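You operate a simulated robot arm through the tools that you are given. There is no shell and no other tool. Be economical: measure what you need, move in short steps, check, and stop when the job is done.

You run a simulated robot arm. Do the job below in one go: nothing can be reset, and whatever is moved stays where it is left.

## Task
Move the backing board from the black frame into the white frame.
Fine: turn the black frame's buttons open, the white frame's buttons across the board.

Only the result counts: the job must be done as asked and must still hold three seconds after the hand-in. Knocking over, shifting, dropping, spilling or breaking anything else fails it.

## Robot
A 7-joint arm with a two-finger parallel gripper, fixed in place. Base frame: the origin is at the foot of the arm, x ahead of it, y to its left, z up; the work surface is at about z = 0.74. Lengths are in m, angles in rad, forces in N, time in s.
With the tool pointing down near the work surface it reaches from about 0.3 to 0.68 m from the base axis. Its first joint turns from -1.152 to 1.152 rad. Payload 1.57 kg.
Tool frame: the origin (TCP) lies between the finger pads and is the grasp point; the fingertips stand 0.03 m ahead of it; z points along the fingers, y is the line along which they close. Largest opening 0.11 m; finger width 0.024, thickness 0.012; the body of the gripper, 0.048 by 0.112 m, starts 0.078 m behind the TCP.
Orientation is that of the tool frame in the base frame, as a unit quaternion [w, x, y, z]. With the fingers straight down and closing along the base's y, the tool's x points along the base's -x, its y along +y and its z along -z.

## Interface
- The arm moves only by the tool arm_command. Its argument "commands" is a list of rows, each an object (a shift or turn left out is 0, a gripper value left out holds the last) with "linear": the shift along the base's x, y, z in m, a list of three; "turn": the turn, a rotation vector about the base's x, y, z in rad, a list of three; "gripper": the finger opening in m, from 0 to 0.11. In form: [{"linear": [tx, ty, tz], "turn": [rx, ry, rz], "gripper": gripper}, ...]. A call has 1 to 8 rows; each row is the pose to reach, as a shift and turn from the pose commanded when the call began. Each row takes 0.2 s and may step no farther than 0.05 m and 0.15 rad from the row before; otherwise, or with a gripper value out of range, the whole call is refused. Where a pose cannot be reached the arm comes as near as it can. A force on the tool above 40 N (or 10 N above the force at the start of the call, whichever is more), or a blocked arm, ends the call early, and 0.2 s more pass. The fingers move at their own pace (about 0.108 m/s each) and stop on an object; they squeeze with about 37 N. The grip force told is the motor's: it shows also when the fingers shut on nothing. Time passes only in rows, and 0.2 s behind the last, so rows that repeat a pose let the fingers close. The reply holds the time, the measured pose of the TCP, the force on the tool along the base axes, the opening and the grip force, in the units named above and with some noise.
- Cameras (640 x 400 px; columns grow to the right, rows downward): "scene" is fixed at [0.1718, -0.4285, 1.3964]; the picture's right is [0.58, -0.81, 0.00], its down [-0.54, -0.39, -0.75] and it looks along [0.61, 0.43, -0.67] (base axes); focal length 268 px, centre (320, 200). "wrist" rides on the gripper at [0.07, 0.016, -0.141] in the tool frame; the picture's right is [-0.23, 0.97, 0.00], its down [-0.85, -0.20, -0.48] and it looks along [-0.47, -0.11, 0.88] (tool axes); focal length 222 px, centre (320, 200). There is no depth. A picture from a camera that has moved, and an enlarged one, comes with that camera's place and axes in the base frame and with its lens. The place of the scene camera against the robot may be out by one fixed shift of up to 0.025 m in any direction.
- capture(camera): a new picture of that camera. No time passes.
- zoom(camera, box): a new picture of the part [left, top, right, bottom] of that camera's present view, enlarged. No time passes.
- job_done(): hands the job in; it is judged then, once.

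Go step by step. Nothing tells you positions but the pictures and the camera data: compare them with the known pose of the tool, close in by small moves and look again before you grip or let go. The budget is 120 turns and 76 pictures, counting those below and the enlarged ones. Unless the task says otherwise, let go and move clear before handing in, and close with one line.

The tools are called after "Emit:" as name(argument=value, ...) on one line, values as JSON. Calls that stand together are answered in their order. arm_command: Moves the arm, as the interface text tells. Its arguments: {"type":"object","properties":{"commands":{"type":"array","items":{"type":"object","properties":{"linear":{"type":"array","items":{"type":"number"}},"turn":{"type":"array","items":{"type":"number"}},"gripper":{"type":"number"}}}}},"required":["commands"]} The other tools are called the same way: capture (camera) takes a picture; zoom (camera, box) takes an enlarged picture of a part of a camera's view; job_done () hands the job in.

At the start:

```text
time_s: 0.0
tool_pos: [0.476, 0.0851, 1.1024]
tool_rot: [0.0, 0.0, 1.0, 0.0]
contact_force: [0.1, 0.3, -0.2]
opening: 0.1098
gripper_force: 0.0
```

scene: 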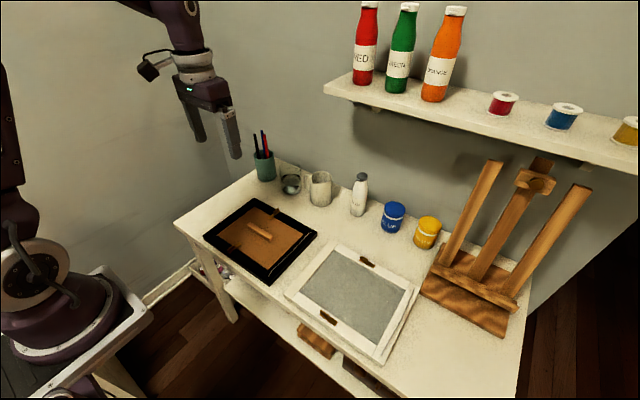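
wrist: 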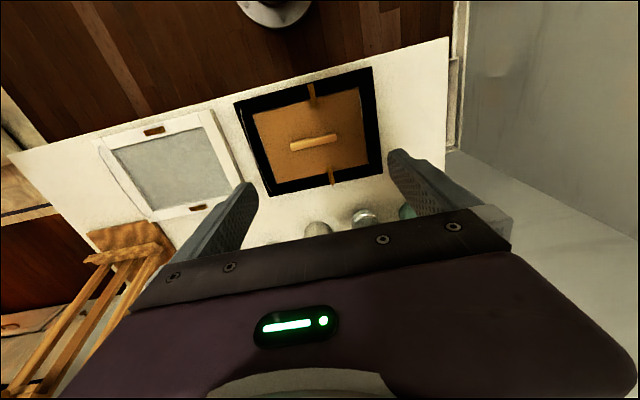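

I see the black frame with a brown backing board (a handle bar in its middle, two buttons) and the white frame with two buttons lying along its rim. I'll enlarge both to measure.

Emit:
zoom(camera="scene", box=[190, 180, 330, 290])

Emit:
zoom(camera="scene", box=[275, 235, 435, 365])

Emit:
zoom(camera="wrist", box=[90, 50, 400, 240])

```text
3.64 times, centred on (260, 235) of scene
camera zoom: at [0.1718, -0.4285, 1.3964], right [0.58, -0.81, 0.0], down [-0.54, -0.39, -0.75], along [0.61, 0.43, -0.67], focal length 976 px, centre (538, 73)
```

zoom: 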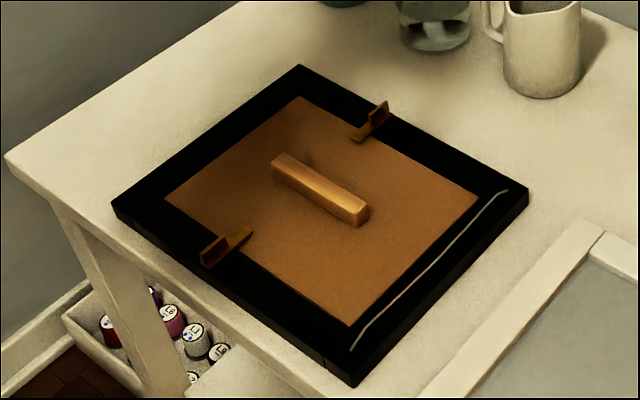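

```text
3.08 times, centred on (355, 300) of scene
camera zoom: at [0.1718, -0.4285, 1.3964], right [0.58, -0.81, 0.0], down [-0.54, -0.39, -0.75], along [0.61, 0.43, -0.67], focal length 826 px, centre (212, -108)
```

zoom: 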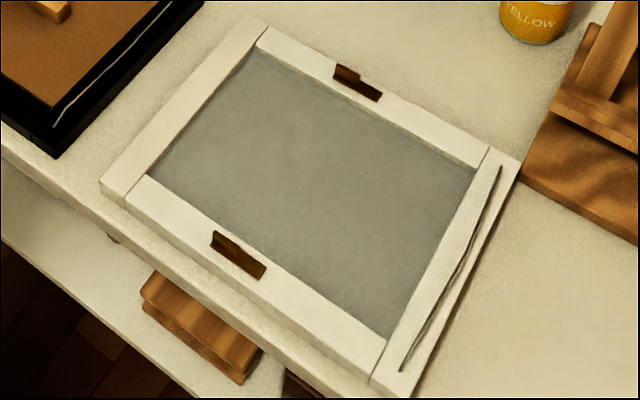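

```text
2.06 times, centred on (245, 145) of wrist
camera zoom: at [0.4067, 0.1, 1.244], right [0.23, 0.97, 0.0], down [0.85, -0.2, 0.48], along [0.47, -0.11, -0.88], focal length 459 px, centre (475, 314)
```

zoom: 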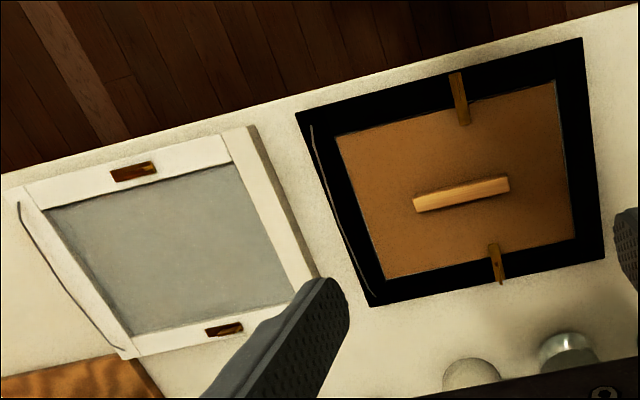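

The frames measure about x 0.41–0.627: black centre (0.519, 0.060), white centre (0.517, -0.265), with the handle bar along y. I'll go lower over the black frame to see its buttons.

Emit:
arm_command(commands=[{"linear": [0.0, 0, -0.05]}, {"linear": [0.0, 0, -0.1]}, {"linear": [0.0, 0, -0.15]}, {"linear": [0.0, 0, -0.18]}])

Emit:
capture(camera="wrist")

```text
time_s: 1.0
tool_pos: [0.4749, 0.0846, 0.92]
tool_rot: [0.0, 0.001, 1.0, 0.0]
contact_force: [-0.1, -0.1, 0.3]
opening: 0.1101
gripper_force: 0.1
```

```text
70 pictures are left
camera wrist: at [0.4066, 0.0998, 1.062], right [0.23, 0.97, 0.0], down [0.85, -0.2, 0.48], along [0.47, -0.11, -0.88], focal length 222 px, centre (320, 200)
```

wrist: 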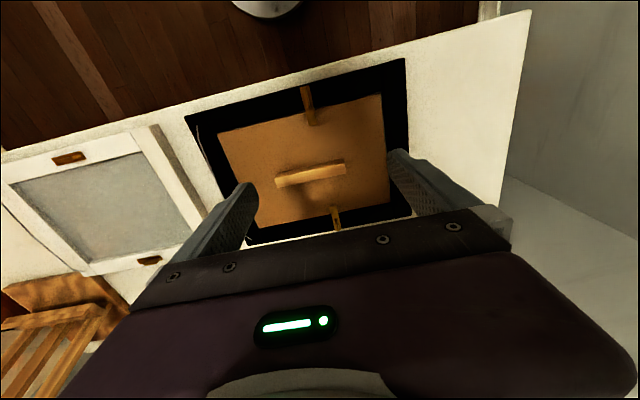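

The view is closer now; I'll enlarge the buttons.

Emit:
zoom(camera="wrist", box=[180, 55, 420, 245])

Emit:
zoom(camera="scene", box=[220, 195, 300, 255])

Emit:
zoom(camera="scene", box=[310, 245, 390, 335])

```text
2.11 times, centred on (300, 150) of wrist
camera zoom: at [0.4066, 0.0998, 1.062], right [0.23, 0.97, 0.0], down [0.85, -0.2, 0.48], along [0.47, -0.11, -0.88], focal length 468 px, centre (362, 305)
```

zoom: 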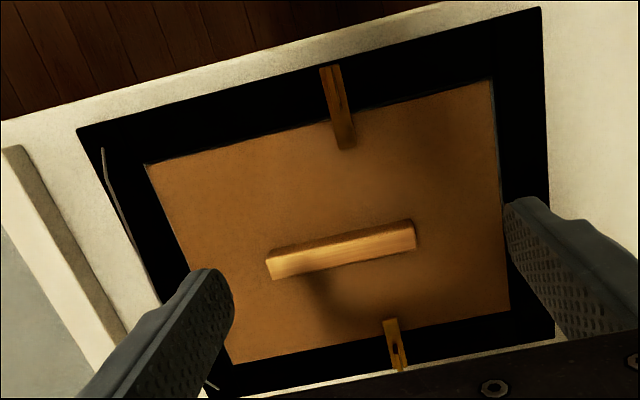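

```text
6.67 times, centred on (260, 225) of scene
camera zoom: at [0.1718, -0.4285, 1.3964], right [0.58, -0.81, 0.0], down [-0.54, -0.39, -0.75], along [0.61, 0.43, -0.67], focal length 1789 px, centre (720, 33)
```

zoom: 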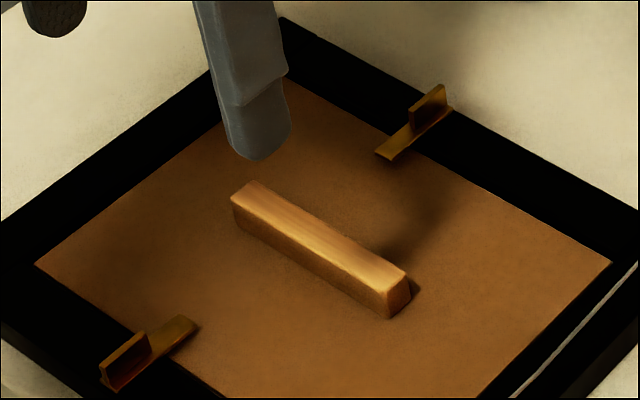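

```text
4.44 times, centred on (350, 290) of scene
camera zoom: at [0.1718, -0.4285, 1.3964], right [0.58, -0.81, 0.0], down [-0.54, -0.39, -0.75], along [0.61, 0.43, -0.67], focal length 1193 px, centre (187, -200)
```

zoom: 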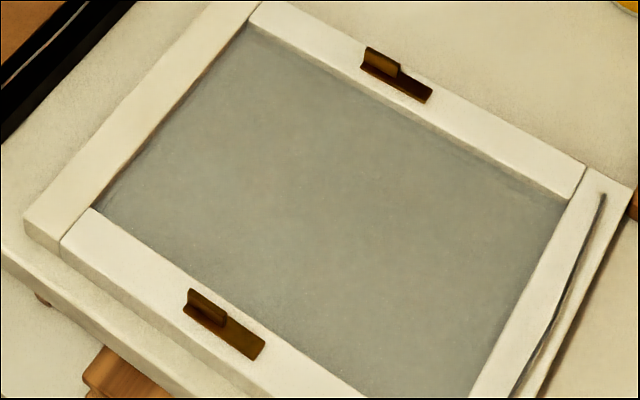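

Each button is a flat bar with an upright fin over its pivot: black pivots are near (0.423, 0.079) and (0.615, 0.079), white near (0.422, -0.246) and (0.614, -0.246). I can grip a fin and turn about it. I'll go above the near black button first.

Emit:
arm_command(commands=[{"linear": [-0.04, -0.004, 0], "gripper": 0.05}, {"linear": [-0.053, -0.006, -0.03], "gripper": 0.05}, {"linear": [-0.053, -0.006, -0.07], "gripper": 0.05}])

Emit:
capture(camera="wrist")

Emit:
zoom(camera="scene", box=[190, 185, 290, 265])

```text
time_s: 1.8
tool_pos: [0.422, 0.0779, 0.8515]
tool_rot: [0.001, 0.002, 1.0, 0.0]
contact_force: [0.0, -0.6, -0.3]
opening: 0.0502
gripper_force: 0.0
```

```text
66 pictures are left
camera wrist: at [0.353, 0.0945, 0.9931], right [0.23, 0.97, 0.0], down [0.85, -0.2, 0.48], along [0.47, -0.11, -0.88], focal length 222 px, centre (320, 200)
```

wrist: 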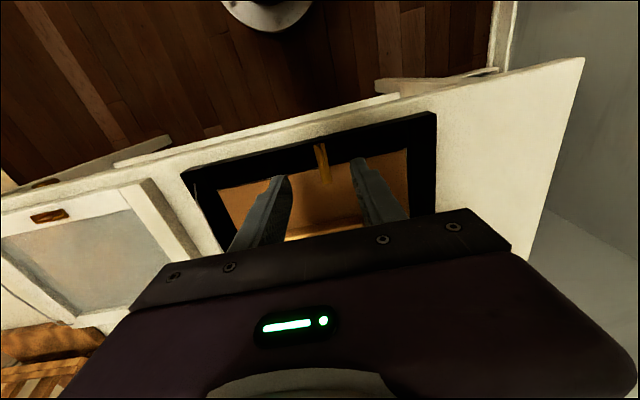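

```text
5.00 times, centred on (240, 225) of scene
camera zoom: at [0.1717, -0.4285, 1.3964], right [0.58, -0.81, 0.0], down [-0.54, -0.39, -0.75], along [0.61, 0.43, -0.67], focal length 1342 px, centre (720, 75)
```

zoom: 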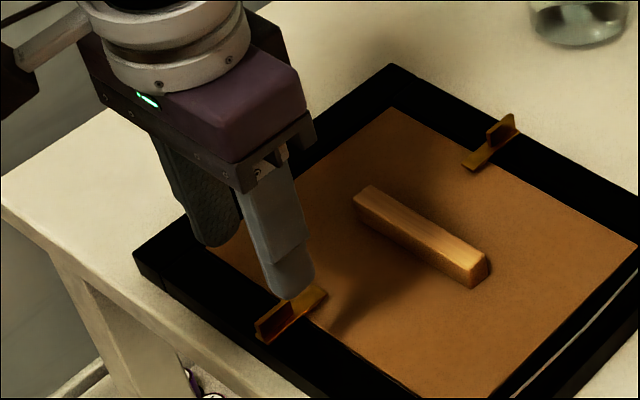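

Emit:
zoom(camera="wrist", box=[280, 125, 380, 205])

```text
5.00 times, centred on (330, 165) of wrist
camera zoom: at [0.353, 0.0945, 0.9931], right [0.23, 0.97, 0.0], down [0.85, -0.2, 0.48], along [0.47, -0.11, -0.88], focal length 1111 px, centre (270, 375)
```

zoom: 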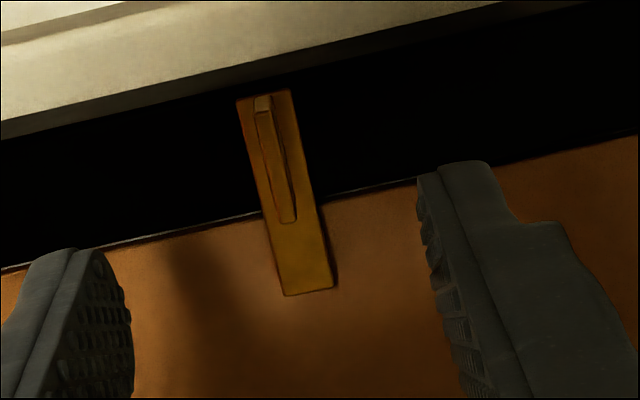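

The fin is centred at about (0.422, 0.0795). I'll straddle it, descending so the fingertips are just above the bar.

Emit:
arm_command(commands=[{"linear": [0, 0.0016, -0.03], "gripper": 0.04}, {"linear": [0, 0.0016, -0.053], "gripper": 0.04}])

Emit:
zoom(camera="wrist", box=[260, 115, 380, 215])

Emit:
zoom(camera="scene", box=[210, 215, 280, 265])

```text
time_s: 2.4
tool_pos: [0.4233, 0.0803, 0.7988]
tool_rot: [-0.001, 0.001, 1.0, 0.0]
contact_force: [-0.8, -1.1, 0.9]
opening: 0.04
gripper_force: 0.0
```

```text
4.00 times, centred on (320, 165) of wrist
camera zoom: at [0.3536, 0.0959, 0.9405], right [0.23, 0.97, 0.0], down [0.86, -0.2, 0.48], along [0.47, -0.11, -0.88], focal length 888 px, centre (320, 340)
```

zoom: 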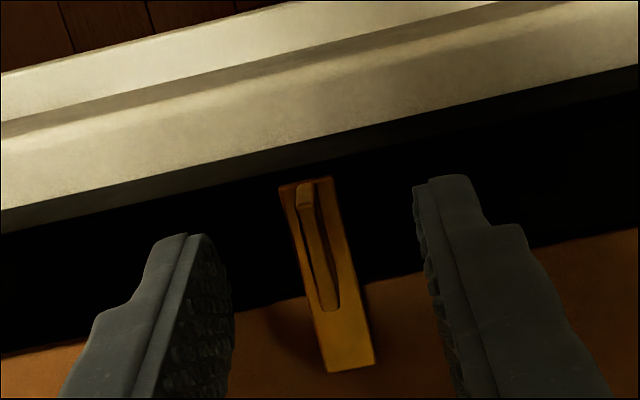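

```text
8.00 times, centred on (245, 240) of scene
camera zoom: at [0.1717, -0.4285, 1.3964], right [0.58, -0.81, 0.0], down [-0.54, -0.39, -0.75], along [0.61, 0.43, -0.67], focal length 2147 px, centre (920, -120)
```

zoom: 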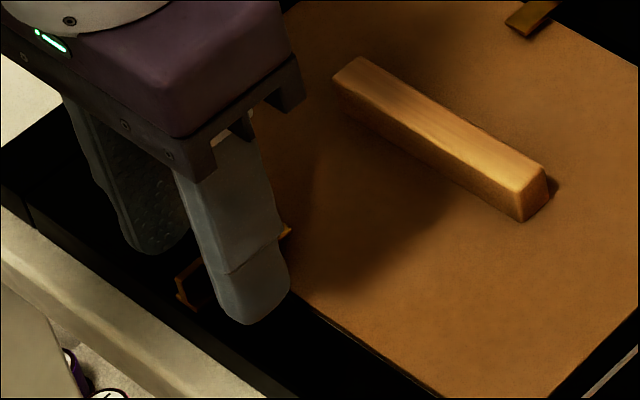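

The fin is centred between the fingers in y; I'll shift 1.5 mm in x and close gently to test whether the grip catches it.

Emit:
arm_command(commands=[{"linear": [-0.0015, -0.0003, -0.002], "gripper": 0.04}, {"linear": [-0.0015, -0.0003, -0.002], "gripper": 0.0}, {"linear": [-0.0015, -0.0003, -0.002], "gripper": 0.0}])

Emit:
zoom(camera="wrist", box=[260, 115, 380, 215])

```text
time_s: 3.2
tool_pos: [0.4208, 0.0797, 0.7972]
tool_rot: [0.0, 0.0, 1.0, 0.0]
contact_force: [-0.1, -0.3, 0.7]
opening: 0.0033
gripper_force: 24.6
```

```text
4.00 times, centred on (320, 165) of wrist
camera zoom: at [0.3524, 0.0955, 0.9389], right [0.23, 0.97, 0.0], down [0.85, -0.2, 0.48], along [0.47, -0.11, -0.88], focal length 888 px, centre (320, 340)
```

zoom: 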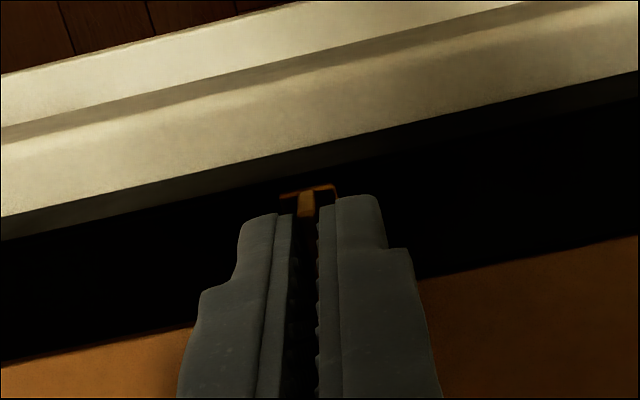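

The fin is held (3.3 mm). I'll turn it −z a little, so the bar swings toward −y, and check the force.

Emit:
arm_command(commands=[{"turn": [0, 0, -0.1]}, {"turn": [0, 0, -0.2]}, {"turn": [0, 0, -0.3]}])

Emit:
zoom(camera="scene", box=[190, 185, 290, 265])

```text
time_s: 4.0
tool_pos: [0.4211, 0.0794, 0.7974]
tool_rot: [0.0, 0.15, 0.989, 0.0]
contact_force: [0.5, 0.8, 0.7]
opening: 0.0037
gripper_force: 25.0
```

```text
5.00 times, centred on (240, 225) of scene
camera zoom: at [0.1718, -0.4285, 1.3964], right [0.58, -0.81, 0.0], down [-0.54, -0.39, -0.75], along [0.61, 0.43, -0.67], focal length 1342 px, centre (720, 75)
```

zoom: 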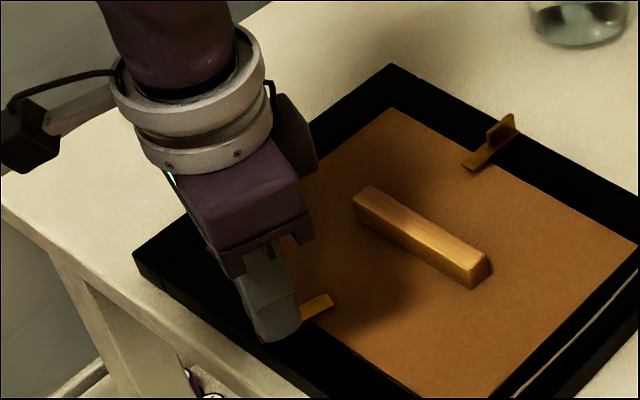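

It turns smoothly with almost no force, so I'll go on to −90°.

Emit:
arm_command(commands=[{"turn": [0, 0, -0.15]}, {"turn": [0, 0, -0.3]}, {"turn": [0, 0, -0.45]}, {"turn": [0, 0, -0.6]}, {"turn": [0, 0, -0.75]}, {"turn": [0, 0, -0.9]}, {"turn": [0, 0, -1.05]}, {"turn": [0, 0, -1.2]}])

Emit:
arm_command(commands=[{"turn": [0, 0, -0.071]}, {"turn": [0, 0, -0.071], "gripper": 0.03}, {"linear": [0, 0, 0.03], "turn": [0, 0, -0.071], "gripper": 0.03}, {"linear": [0, 0, 0.07], "turn": [0, 0, -0.071], "gripper": 0.03}])

Emit:
zoom(camera="scene", box=[190, 185, 290, 265])

Emit:
capture(camera="wrist")

```text
time_s: 5.8
tool_pos: [0.4207, 0.0791, 0.7982]
tool_rot: [0.0, 0.683, 0.73, 0.001]
contact_force: [-0.9, 1.6, 1.4]
opening: 0.0033
gripper_force: 24.7
```

```text
time_s: 6.8
tool_pos: [0.4215, 0.0786, 0.8676]
tool_rot: [0.0, 0.708, 0.706, 0.001]
contact_force: [-0.3, 0.0, -0.1]
opening: 0.03
gripper_force: 0.1
```

```text
5.00 times, centred on (240, 225) of scene
camera zoom: at [0.1718, -0.4285, 1.3964], right [0.58, -0.81, 0.0], down [-0.54, -0.39, -0.75], along [0.61, 0.43, -0.67], focal length 1342 px, centre (720, 75)
```

zoom: 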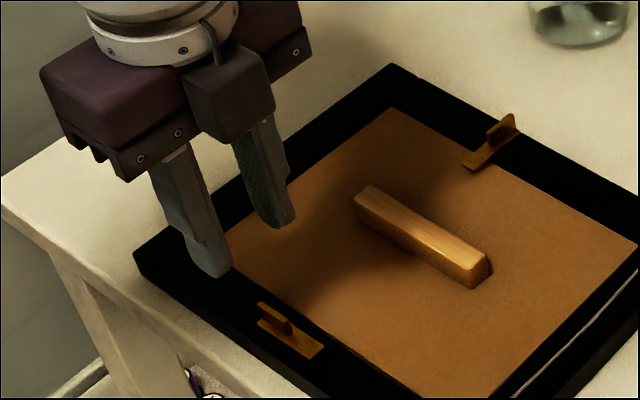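

```text
58 pictures are left
camera wrist: at [0.4375, 0.1487, 1.0098], right [0.97, -0.23, 0.0], down [-0.2, -0.85, 0.48], along [-0.11, -0.47, -0.88], focal length 222 px, centre (320, 200)
```

wrist: 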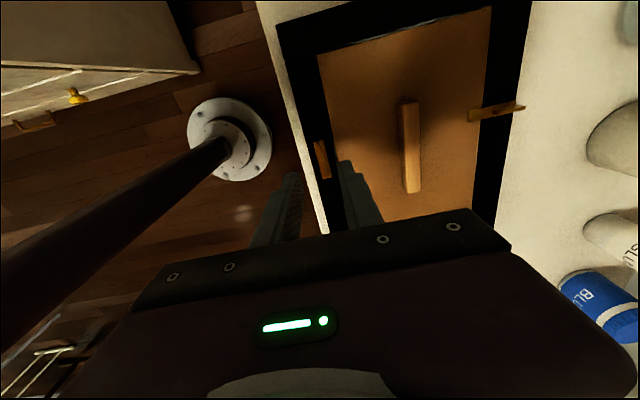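

The near black button is open. Next is the far one at about (0.616, 0.079): I'll go above it while turning the tool back.

Emit:
arm_command(commands=[{"linear": [0.025, 0, 0.01], "turn": [0, 0, 0.145]}, {"linear": [0.05, 0, 0.01], "turn": [0, 0, 0.29]}, {"linear": [0.075, 0, 0.01], "turn": [0, 0, 0.435]}, {"linear": [0.1, 0, 0.01], "turn": [0, 0, 0.58]}, {"linear": [0.125, 0, 0.01], "turn": [0, 0, 0.725]}, {"linear": [0.15, 0, 0.01], "turn": [0, 0, 0.87]}, {"linear": [0.175, 0, 0.01], "turn": [0, 0, 1.015]}, {"linear": [0.19, 0, 0.01], "turn": [0, 0, 1.16]}])

Emit:
arm_command(commands=[{"linear": [0.003, 0, -0.01], "turn": [0, 0, 0.14]}, {"linear": [0.003, 0, -0.02], "turn": [0, 0, 0.28]}, {"linear": [0.003, 0, -0.02], "turn": [0, 0, 0.411]}])

Emit:
capture(camera="wrist")

Emit:
zoom(camera="wrist", box=[270, 125, 370, 205])

```text
time_s: 8.6
tool_pos: [0.6123, 0.0793, 0.8779]
tool_rot: [0.0, 0.204, 0.979, 0.0]
contact_force: [-0.9, -0.3, -1.2]
opening: 0.03
gripper_force: 0.1
```

```text
time_s: 9.4
tool_pos: [0.6145, 0.0793, 0.8567]
tool_rot: [0.0, -0.001, 1.0, 0.0]
contact_force: [0.9, 0.7, -0.5]
opening: 0.0299
gripper_force: 0.1
```

```text
57 pictures are left
camera wrist: at [0.5452, 0.0953, 0.9992], right [0.23, 0.97, 0.0], down [0.86, -0.2, 0.48], along [0.47, -0.11, -0.88], focal length 222 px, centre (320, 200)
```

wrist: 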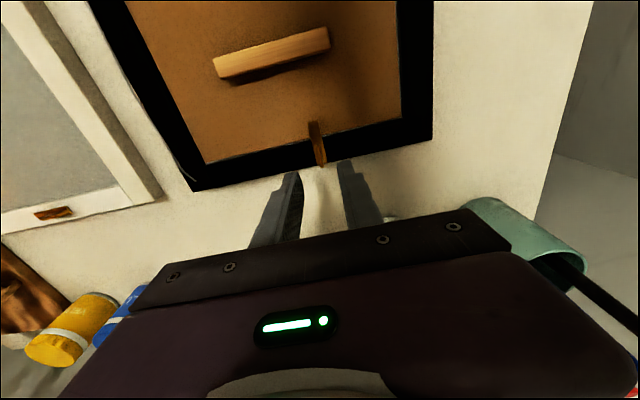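

```text
5.00 times, centred on (320, 165) of wrist
camera zoom: at [0.5452, 0.0953, 0.9992], right [0.23, 0.97, 0.0], down [0.86, -0.2, 0.48], along [0.47, -0.11, -0.88], focal length 1111 px, centre (320, 375)
```

zoom: 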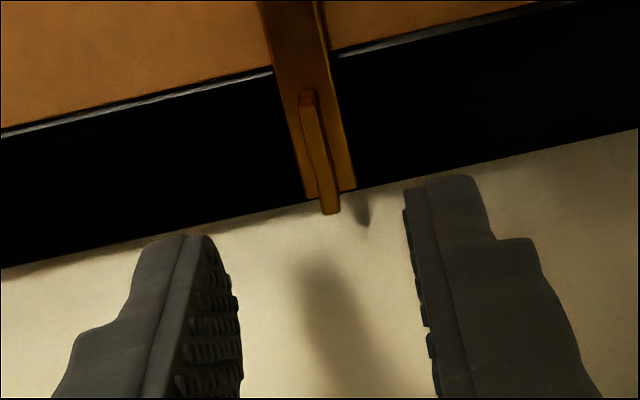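

The fin is at about (0.613, 0.079). Going down over it and gripping.

Emit:
arm_command(commands=[{"linear": [-0.0012, 0, -0.03], "gripper": 0.03}, {"linear": [-0.0012, 0, -0.058], "gripper": 0.03}, {"linear": [-0.0012, 0, -0.058], "gripper": 0.0}, {"linear": [-0.0012, 0, -0.058], "gripper": 0.0}])

Emit:
zoom(camera="wrist", box=[270, 125, 370, 205])

```text
time_s: 10.4
tool_pos: [0.6128, 0.0796, 0.8004]
tool_rot: [0.001, 0.0, 1.0, 0.0]
contact_force: [0.8, 1.1, 2.8]
opening: 0.0036
gripper_force: 24.2
```

```text
5.00 times, centred on (320, 165) of wrist
camera zoom: at [0.5437, 0.0957, 0.9417], right [0.23, 0.97, 0.0], down [0.85, -0.2, 0.48], along [0.47, -0.11, -0.88], focal length 1111 px, centre (320, 375)
```

zoom: 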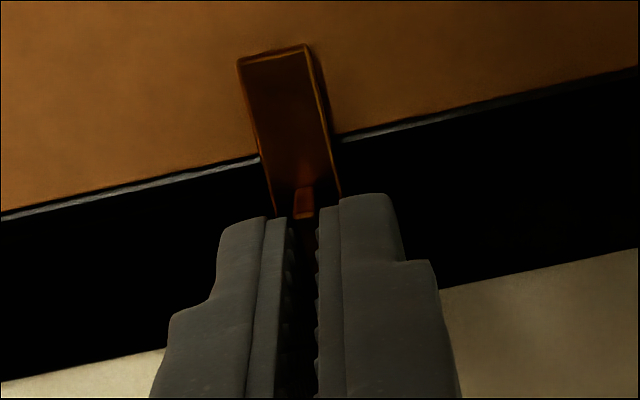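

Gripped. Now I'll turn it +90°, so the bar swings toward −y.

Emit:
arm_command(commands=[{"turn": [0, 0, 0.1]}, {"turn": [0, 0, 0.2]}, {"turn": [0, 0, 0.3]}, {"turn": [0, 0, 0.4]}])

```text
time_s: 11.4
tool_pos: [0.6127, 0.08, 0.7998]
tool_rot: [0.0, -0.198, 0.98, 0.0]
contact_force: [-2.8, 1.1, 18.0]
opening: 0.0036
gripper_force: 24.5
```

The vertical force has climbed to 18 N, so I'll look before going on.

Emit:
zoom(camera="scene", box=[230, 170, 330, 250])

Emit:
zoom(camera="wrist", box=[260, 115, 380, 215])

```text
5.00 times, centred on (280, 210) of scene
camera zoom: at [0.1714, -0.4286, 1.3965], right [0.58, -0.81, 0.0], down [-0.54, -0.39, -0.75], along [0.61, 0.43, -0.67], focal length 1342 px, centre (520, 150)
```

zoom: 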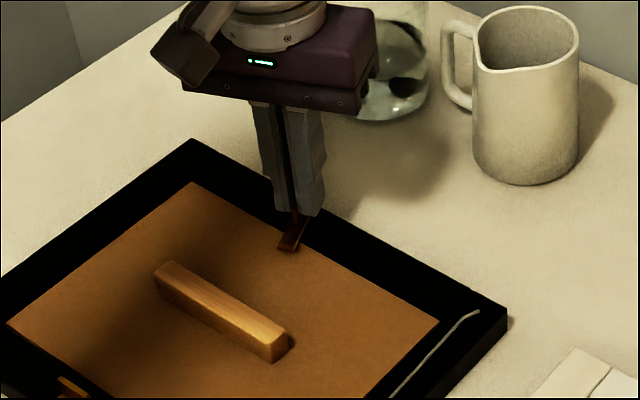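

```text
4.00 times, centred on (320, 165) of wrist
camera zoom: at [0.543, 0.067, 0.9417], right [-0.17, 0.99, 0.0], down [0.86, 0.15, 0.48], along [0.47, 0.08, -0.88], focal length 888 px, centre (320, 340)
```

zoom: 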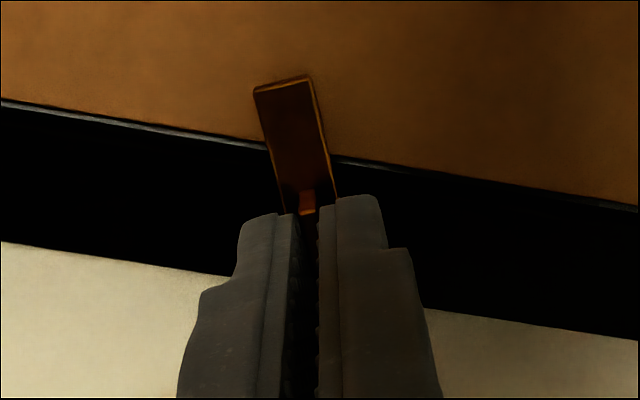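

The button follows correctly; the fingertips are just pressing on its bar. I'll raise by 1 mm and continue.

Emit:
arm_command(commands=[{"linear": [0, 0, 0.001]}, {"linear": [0, 0, 0.001], "turn": [0, 0, 0.1]}])

```text
time_s: 12.0
tool_pos: [0.6129, 0.0795, 0.7992]
tool_rot: [0.0, -0.248, 0.969, 0.0]
contact_force: [0.8, 0.5, 0.3]
opening: 0.0036
gripper_force: 24.6
```

Force has gone. I'll go on turning, with 1.07 rad left.

Emit:
arm_command(commands=[{"turn": [0, 0, 0.14]}, {"turn": [0, 0, 0.28]}, {"turn": [0, 0, 0.42]}, {"turn": [0, 0, 0.56]}, {"turn": [0, 0, 0.7]}])

Emit:
arm_command(commands=[{"turn": [0, 0, 0.13]}, {"turn": [0, 0, 0.26]}, {"turn": [0, 0, 0.371]}])

```text
time_s: 13.2
tool_pos: [0.6135, 0.08, 0.8004]
tool_rot: [0.0, -0.566, 0.825, -0.001]
contact_force: [0.4, 0.1, 0.0]
opening: 0.0036
gripper_force: 24.7
```

```text
time_s: 14.0
tool_pos: [0.613, 0.0807, 0.7999]
tool_rot: [0.0, -0.707, 0.707, 0.0]
contact_force: [0.1, -0.3, 0.2]
opening: 0.0034
gripper_force: 24.1
```

Fully turned. I'll release, rise, and go above the handle at about (0.519, 0.060); the fingers already close along x.

Emit:
arm_command(commands=[{"gripper": 0.03}, {"linear": [0, 0, 0.03], "gripper": 0.03}, {"linear": [0, 0, 0.07], "gripper": 0.05}, {"linear": [-0.045, -0.01, 0.07], "gripper": 0.06}, {"linear": [-0.094, -0.02, 0.07], "gripper": 0.06}, {"linear": [-0.094, -0.02, 0.05], "gripper": 0.06}])

Emit:
capture(camera="wrist")

Emit:
zoom(camera="scene", box=[190, 175, 330, 290])

```text
time_s: 15.4
tool_pos: [0.5176, 0.0589, 0.8511]
tool_rot: [0.001, 0.707, -0.707, 0.001]
contact_force: [0.9, -0.4, 0.9]
opening: 0.0599
gripper_force: 0.0
```

```text
52 pictures are left
camera wrist: at [0.5032, -0.0109, 0.9934], right [-0.97, 0.23, 0.0], down [0.2, 0.85, 0.48], along [0.11, 0.47, -0.88], focal length 222 px, centre (320, 200)
```

wrist: 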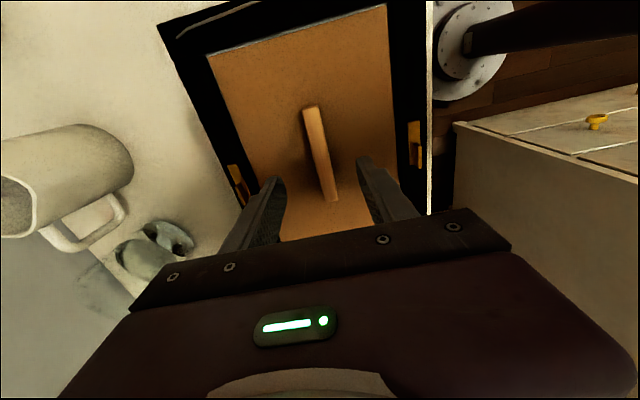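

```text
3.48 times, centred on (260, 232) of scene
camera zoom: at [0.1717, -0.4285, 1.3964], right [0.58, -0.81, 0.0], down [-0.54, -0.39, -0.75], along [0.61, 0.43, -0.67], focal length 933 px, centre (529, 87)
```

zoom: 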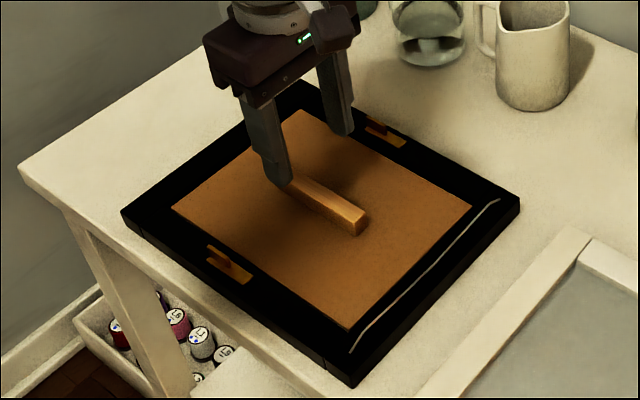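

Both black buttons are open. To get the exact frame-to-frame shift, I'll take a picture from above the black frame, then one from the same relative pose over the white frame, and compare.

Emit:
arm_command(commands=[{"linear": [0, -0.03, 0.05]}, {"linear": [0, -0.06, 0.1]}, {"linear": [0, -0.06, 0.1]}])

Emit:
capture(camera="wrist")

Emit:
arm_command(commands=[{"linear": [0, -0.05, 0]}, {"linear": [0, -0.1, 0]}, {"linear": [0, -0.15, 0]}, {"linear": [0, -0.2, 0]}, {"linear": [0, -0.25, 0]}, {"linear": [0, -0.3, 0]}, {"linear": [-0.001, -0.325, 0]}, {"linear": [-0.001, -0.325, 0]}])

Emit:
capture(camera="wrist")

```text
refused: row 1 steps farther than a row can; nothing moved
```

```text
50 pictures are left
camera wrist: at [0.5032, -0.0109, 0.9934], right [-0.97, 0.23, 0.0], down [0.2, 0.85, 0.48], along [0.11, 0.47, -0.88], focal length 222 px, centre (320, 200)
```

wrist: 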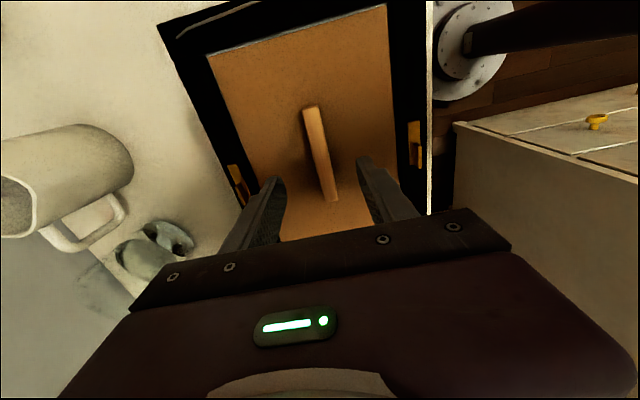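

```text
time_s: 17.2
tool_pos: [0.517, -0.2647, 0.8514]
tool_rot: [0.0, -0.707, 0.708, 0.0]
contact_force: [0.2, -0.2, 0.4]
opening: 0.06
gripper_force: 0.1
```

```text
49 pictures are left
camera wrist: at [0.5013, -0.3355, 0.9925], right [-0.97, 0.23, 0.0], down [0.2, 0.85, 0.48], along [0.11, 0.47, -0.88], focal length 222 px, centre (320, 200)
```

wrist: 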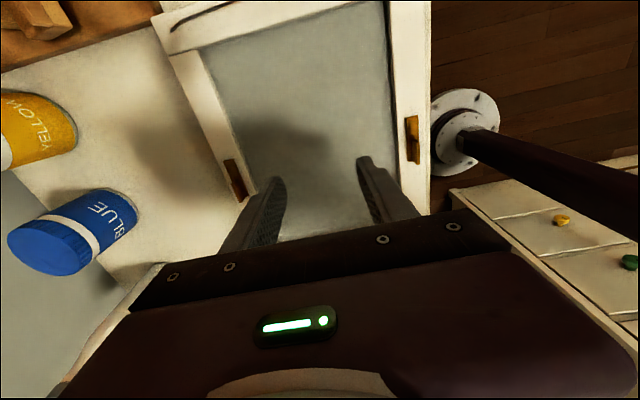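

The same-pose views are close to identical; I'll enlarge the same region here now and over black later to get the remaining offset.

Emit:
zoom(camera="wrist", box=[380, 100, 440, 170])

Emit:
zoom(camera="wrist", box=[190, 10, 270, 210])

Emit:
zoom(camera="wrist", box=[150, 0, 290, 90])

```text
5.71 times, centred on (410, 135) of wrist
camera zoom: at [0.5013, -0.3355, 0.9925], right [-0.97, 0.23, 0.0], down [0.2, 0.85, 0.48], along [0.11, 0.47, -0.88], focal length 1269 px, centre (-194, 571)
```

zoom: 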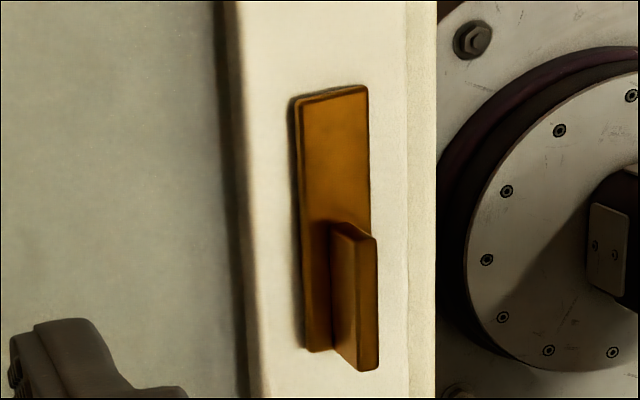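

```text
2.00 times, centred on (230, 110) of wrist
camera zoom: at [0.5013, -0.3355, 0.9925], right [-0.97, 0.23, 0.0], down [0.2, 0.85, 0.48], along [0.11, 0.47, -0.88], focal length 444 px, centre (500, 380)
```

zoom: 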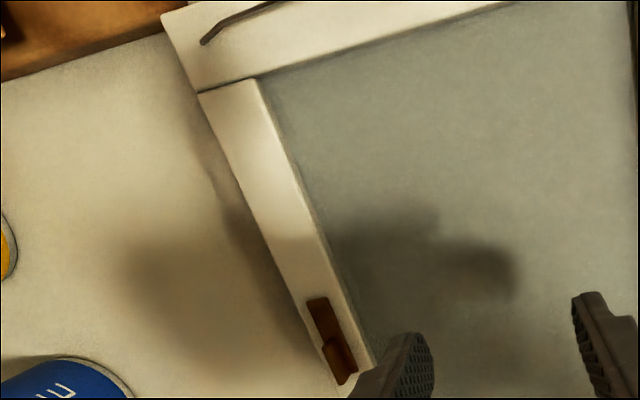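

```text
4.44 times, centred on (220, 45) of wrist
camera zoom: at [0.5013, -0.3355, 0.9925], right [-0.97, 0.23, 0.0], down [0.2, 0.85, 0.48], along [0.11, 0.47, -0.88], focal length 987 px, centre (764, 889)
```

zoom: 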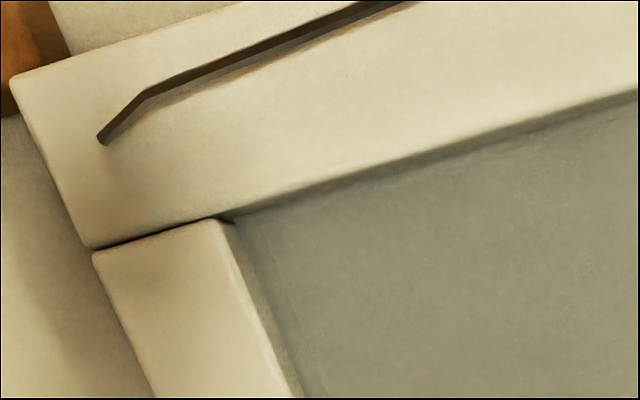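

Now back over the black frame for the same enlargements.

Emit:
arm_command(commands=[{"linear": [0, 0.05, 0]}, {"linear": [0, 0.1, 0]}, {"linear": [0, 0.15, 0]}, {"linear": [0, 0.2, 0]}, {"linear": [0, 0.25, 0]}, {"linear": [0, 0.3, 0]}, {"linear": [0.001, 0.325, 0]}, {"linear": [0.001, 0.325, 0]}])

Emit:
zoom(camera="wrist", box=[380, 100, 440, 170])

Emit:
zoom(camera="wrist", box=[190, 10, 270, 210])

Emit:
zoom(camera="wrist", box=[150, 0, 290, 90])

Emit:
zoom(camera="wrist", box=[270, 90, 400, 210])

```text
time_s: 19.0
tool_pos: [0.5203, 0.0594, 0.8501]
tool_rot: [0.001, -0.707, 0.707, 0.001]
contact_force: [0.0, -0.5, -0.2]
opening: 0.0602
gripper_force: 0.1
```

```text
5.71 times, centred on (410, 135) of wrist
camera zoom: at [0.5032, -0.0103, 0.9923], right [-0.97, 0.23, 0.0], down [0.2, 0.85, 0.48], along [0.11, 0.47, -0.88], focal length 1269 px, centre (-194, 571)
```

zoom: 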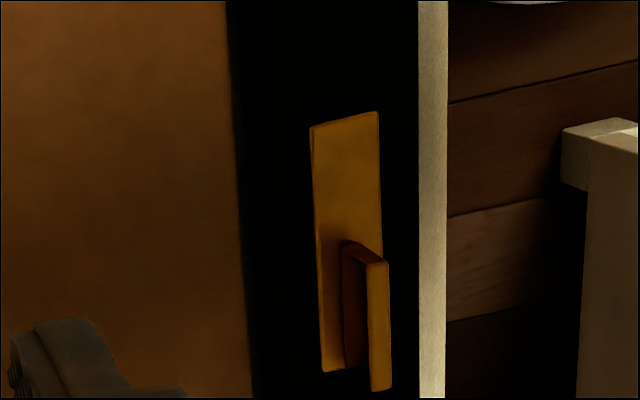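

```text
2.00 times, centred on (230, 110) of wrist
camera zoom: at [0.5032, -0.0103, 0.9923], right [-0.97, 0.23, 0.0], down [0.2, 0.85, 0.48], along [0.11, 0.47, -0.88], focal length 444 px, centre (500, 380)
```

zoom: 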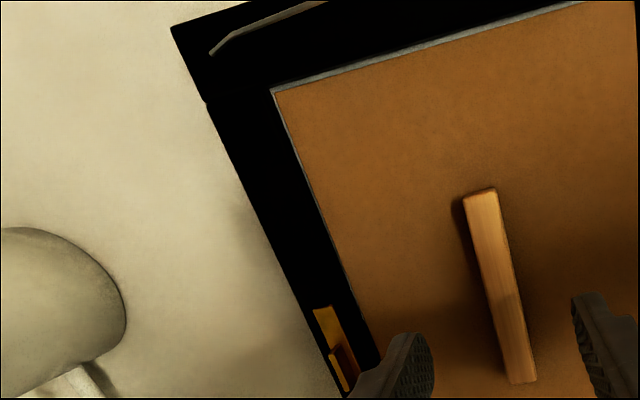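

```text
4.44 times, centred on (220, 45) of wrist
camera zoom: at [0.5032, -0.0103, 0.9923], right [-0.97, 0.23, 0.0], down [0.2, 0.85, 0.48], along [0.11, 0.47, -0.88], focal length 987 px, centre (764, 889)
```

zoom: 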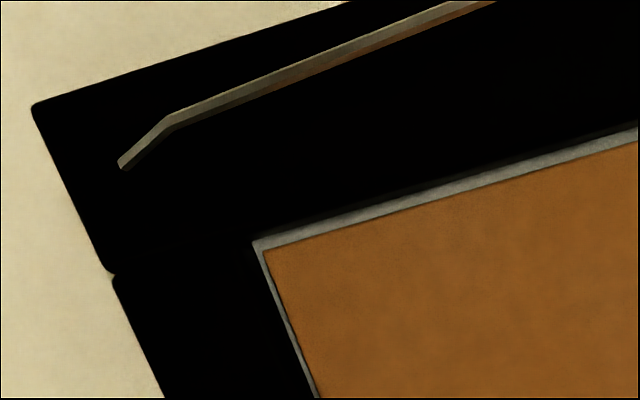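

```text
3.33 times, centred on (335, 150) of wrist
camera zoom: at [0.5032, -0.0103, 0.9923], right [-0.97, 0.23, 0.0], down [0.2, 0.85, 0.48], along [0.11, 0.47, -0.88], focal length 740 px, centre (270, 367)
```

zoom: 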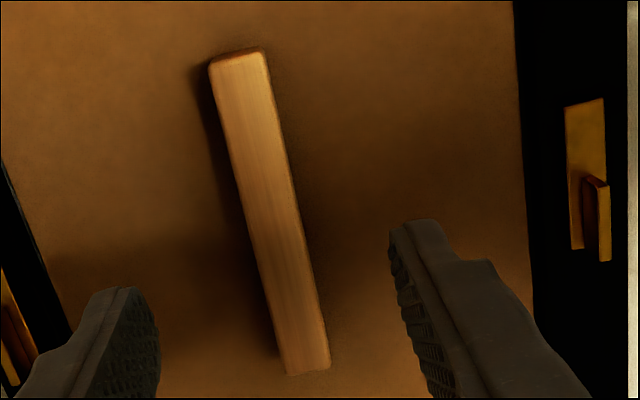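

The white frame is the black one's layout shifted by about (+0.0007, −0.3297). The handle is centred near (0.5175, 0.0565); I'll go down and grip it.

Emit:
arm_command(commands=[{"linear": [-0.0018, -0.004, -0.03], "gripper": 0.05}, {"linear": [-0.0018, -0.004, -0.05], "gripper": 0.04}, {"linear": [-0.0018, -0.004, -0.05], "gripper": 0.03}])

Emit:
zoom(camera="wrist", box=[260, 90, 400, 220])

Emit:
zoom(camera="scene", box=[220, 185, 310, 260])

```text
time_s: 19.8
tool_pos: [0.5164, 0.0557, 0.7998]
tool_rot: [0.0, 0.707, -0.707, 0.001]
contact_force: [0.1, 0.0, -0.7]
opening: 0.0299
gripper_force: 0.1
```

```text
3.08 times, centred on (330, 155) of wrist
camera zoom: at [0.5012, -0.0147, 0.9422], right [-0.97, 0.23, 0.0], down [0.2, 0.86, 0.48], along [0.11, 0.47, -0.88], focal length 684 px, centre (289, 338)
```

zoom: 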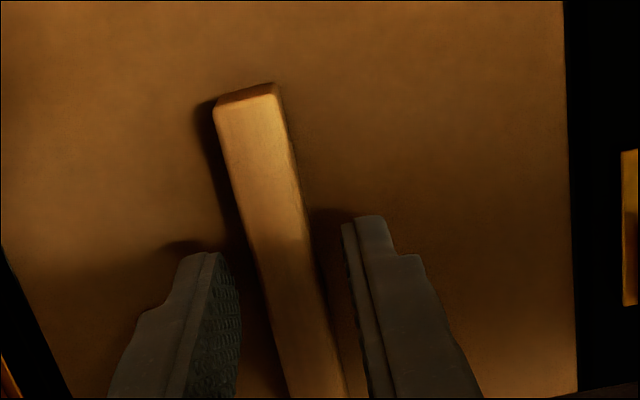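

```text
5.33 times, centred on (265, 222) of scene
camera zoom: at [0.1718, -0.4285, 1.3964], right [0.58, -0.81, 0.0], down [-0.54, -0.39, -0.75], along [0.61, 0.43, -0.67], focal length 1431 px, centre (613, 80)
```

zoom: 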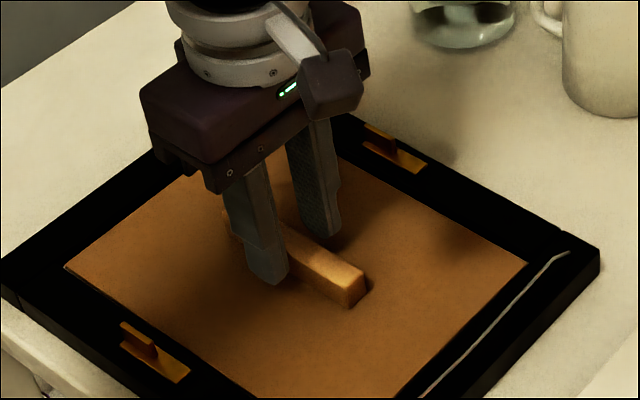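

The handle lies between the fingers. Closing and checking, then a small lift.

Emit:
arm_command(commands=[{"gripper": 0.0}, {"gripper": 0.0}, {"gripper": 0.0}])

Emit:
arm_command(commands=[{"linear": [0, 0, 0.005]}, {"linear": [0, 0, 0.01]}, {"linear": [0, 0, 0.015]}])

Emit:
zoom(camera="scene", box=[190, 175, 330, 290])

Emit:
zoom(camera="wrist", box=[170, 0, 440, 210])

```text
time_s: 20.6
tool_pos: [0.5176, 0.0546, 0.8012]
tool_rot: [0.0, 0.707, -0.707, 0.0]
contact_force: [-0.3, -0.6, -0.8]
opening: 0.015
gripper_force: 30.4
```

```text
time_s: 21.4
tool_pos: [0.5168, 0.0544, 0.8154]
tool_rot: [0.0, -0.707, 0.707, 0.0]
contact_force: [-0.3, -0.4, -2.1]
opening: 0.0151
gripper_force: 30.9
```

```text
3.48 times, centred on (260, 232) of scene
camera zoom: at [0.1718, -0.4285, 1.3964], right [0.58, -0.81, 0.0], down [-0.54, -0.39, -0.75], along [0.61, 0.43, -0.67], focal length 933 px, centre (529, 87)
```

zoom: 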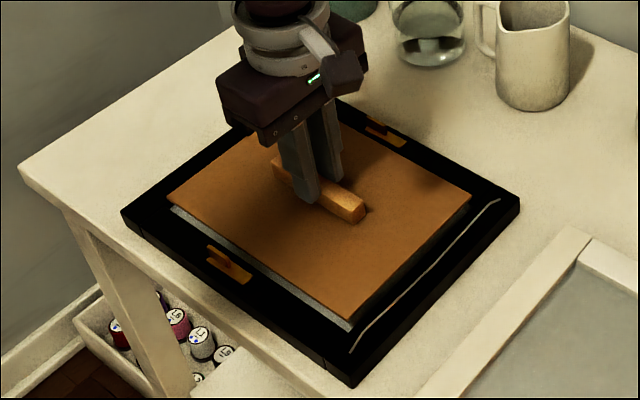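

```text
1.90 times, centred on (305, 105) of wrist
camera zoom: at [0.5014, -0.015, 0.9573], right [-0.97, 0.23, 0.0], down [0.2, 0.85, 0.48], along [0.11, 0.47, -0.88], focal length 423 px, centre (349, 381)
```

zoom: 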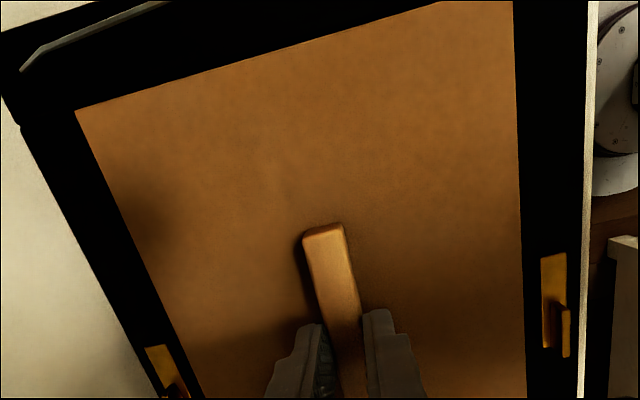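

The board lifted cleanly. I'll raise it, carry it across by (+0.0007, −0.3297) and look.

Emit:
arm_command(commands=[{"linear": [0, 0, 0.025]}, {"linear": [0, 0, 0.05]}, {"linear": [0, -0.04, 0.05]}, {"linear": [0, -0.08, 0.05]}, {"linear": [0, -0.12, 0.05]}, {"linear": [0, -0.16, 0.05]}, {"linear": [0, -0.2, 0.05]}, {"linear": [0.0, -0.24, 0.05]}])

Emit:
arm_command(commands=[{"linear": [0.0003, -0.04, 0]}, {"linear": [0.0005, -0.07, 0]}, {"linear": [0.0007, -0.0897, 0]}, {"linear": [0.0007, -0.0897, -0.02]}, {"linear": [0.0007, -0.0897, -0.04]}, {"linear": [0.0007, -0.0897, -0.045]}, {"linear": [0.0007, -0.0897, -0.045]}])

Emit:
capture(camera="wrist")

Emit:
zoom(camera="scene", box=[270, 230, 430, 370])

Emit:
zoom(camera="wrist", box=[150, 0, 290, 90])

```text
time_s: 23.2
tool_pos: [0.516, -0.1836, 0.8643]
tool_rot: [-0.001, 0.707, -0.707, 0.001]
contact_force: [-0.1, -0.5, -1.8]
opening: 0.0151
gripper_force: 30.7
```

```text
time_s: 24.8
tool_pos: [0.5191, -0.2757, 0.8196]
tool_rot: [0.0, -0.707, 0.707, 0.001]
contact_force: [0.2, 0.4, 0.3]
opening: 0.0151
gripper_force: 30.6
```

```text
37 pictures are left
camera wrist: at [0.5019, -0.3452, 0.9615], right [-0.97, 0.23, 0.0], down [0.2, 0.86, 0.48], along [0.11, 0.47, -0.88], focal length 222 px, centre (320, 200)
```

wrist: 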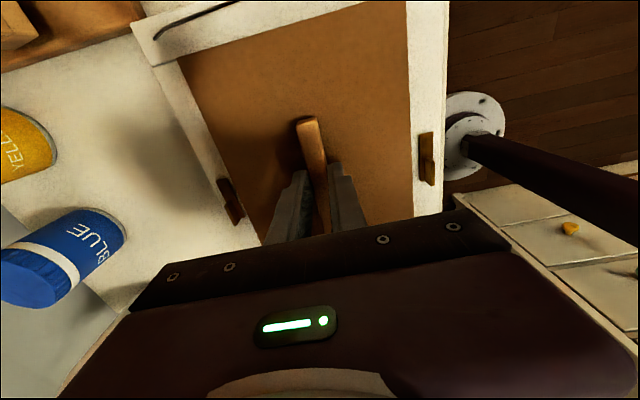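

```text
2.86 times, centred on (350, 300) of scene
camera zoom: at [0.1718, -0.4285, 1.3964], right [0.58, -0.81, 0.0], down [-0.54, -0.39, -0.75], along [0.61, 0.43, -0.67], focal length 767 px, centre (234, -86)
```

zoom: 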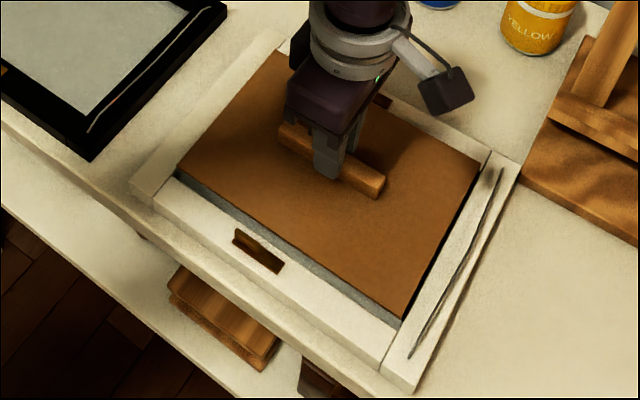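

```text
4.44 times, centred on (220, 45) of wrist
camera zoom: at [0.5019, -0.3452, 0.9615], right [-0.97, 0.23, 0.0], down [0.2, 0.86, 0.48], along [0.11, 0.47, -0.88], focal length 987 px, centre (764, 889)
```

zoom: 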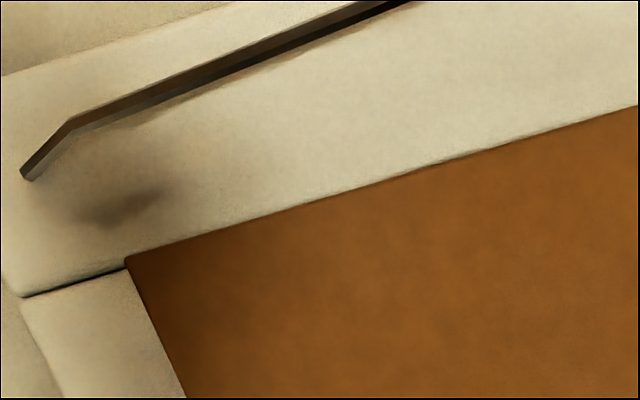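

Aligned by eye, about 2 cm above seated. I'll lower 5 mm to match the lift picture taken over black and compare.

Emit:
arm_command(commands=[{"linear": [0, 0, -0.005]}, {"linear": [0, 0, -0.005]}])

Emit:
zoom(camera="wrist", box=[170, 0, 440, 210])

```text
time_s: 25.4
tool_pos: [0.5185, -0.2758, 0.8152]
tool_rot: [0.0, -0.707, 0.707, 0.0]
contact_force: [0.7, 0.1, -1.0]
opening: 0.0153
gripper_force: 30.9
```

```text
1.90 times, centred on (305, 105) of wrist
camera zoom: at [0.5019, -0.3449, 0.9566], right [-0.97, 0.23, 0.0], down [0.2, 0.85, 0.48], along [0.11, 0.47, -0.88], focal length 423 px, centre (349, 381)
```

zoom: 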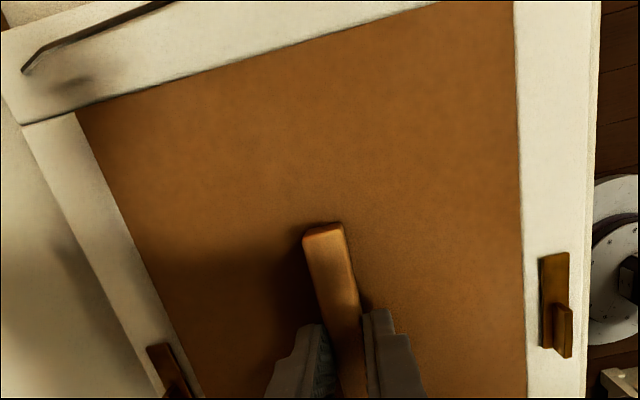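

The two views match to within a pixel. Lowering into the recess.

Emit:
arm_command(commands=[{"linear": [0, 0, -0.004]}, {"linear": [0, 0, -0.008]}, {"linear": [0, 0, -0.011]}, {"linear": [0, 0, -0.013]}])

Emit:
zoom(camera="scene", box=[270, 230, 430, 370])

```text
time_s: 26.4
tool_pos: [0.5174, -0.275, 0.802]
tool_rot: [0.0, 0.707, -0.707, 0.0]
contact_force: [-0.1, 0.7, -1.2]
opening: 0.0152
gripper_force: 30.7
```

```text
2.86 times, centred on (350, 300) of scene
camera zoom: at [0.1718, -0.4285, 1.3964], right [0.58, -0.81, 0.0], down [-0.54, -0.39, -0.75], along [0.61, 0.43, -0.67], focal length 767 px, centre (234, -86)
```

zoom: 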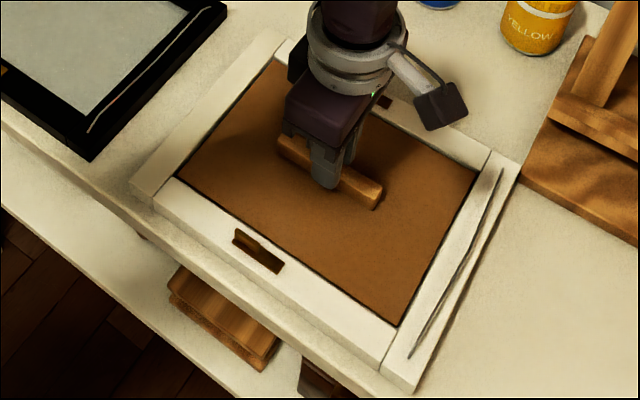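

No contact yet and it is entering cleanly. The last 2–3 mm follow.

Emit:
arm_command(commands=[{"linear": [0, 0, -0.001]}, {"linear": [0, 0, -0.002]}, {"linear": [0, 0, -0.002]}])

Emit:
zoom(camera="scene", box=[270, 230, 430, 370])

Emit:
zoom(camera="wrist", box=[150, 0, 290, 90])

```text
time_s: 27.2
tool_pos: [0.5181, -0.2738, 0.8001]
tool_rot: [0.001, -0.707, 0.708, 0.0]
contact_force: [-1.6, 0.8, 4.9]
opening: 0.015
gripper_force: 31.5
```

```text
2.86 times, centred on (350, 300) of scene
camera zoom: at [0.1716, -0.4285, 1.3964], right [0.58, -0.81, 0.0], down [-0.54, -0.39, -0.75], along [0.61, 0.43, -0.67], focal length 767 px, centre (234, -86)
```

zoom: 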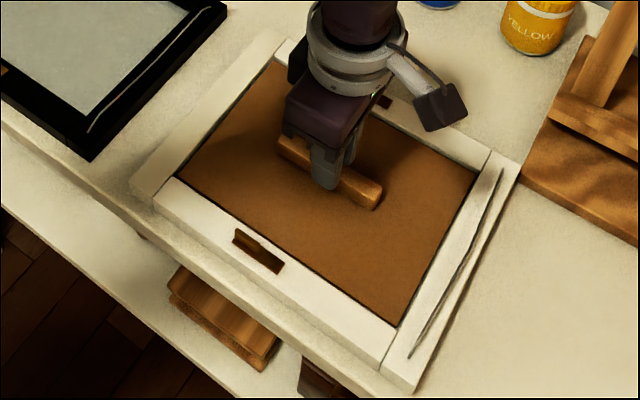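

```text
4.44 times, centred on (220, 45) of wrist
camera zoom: at [0.502, -0.3445, 0.9423], right [-0.97, 0.23, 0.0], down [0.2, 0.86, 0.48], along [0.11, 0.47, -0.88], focal length 987 px, centre (764, 889)
```

zoom: 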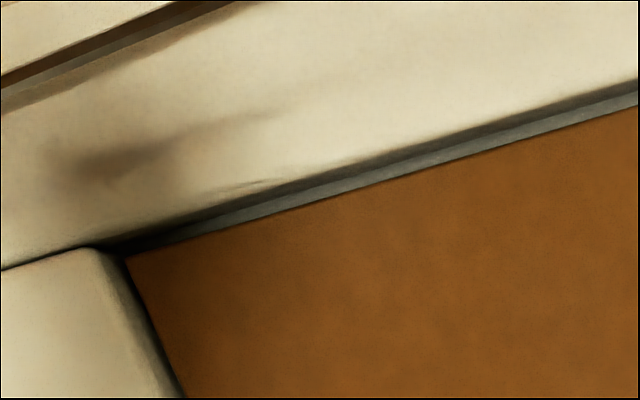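

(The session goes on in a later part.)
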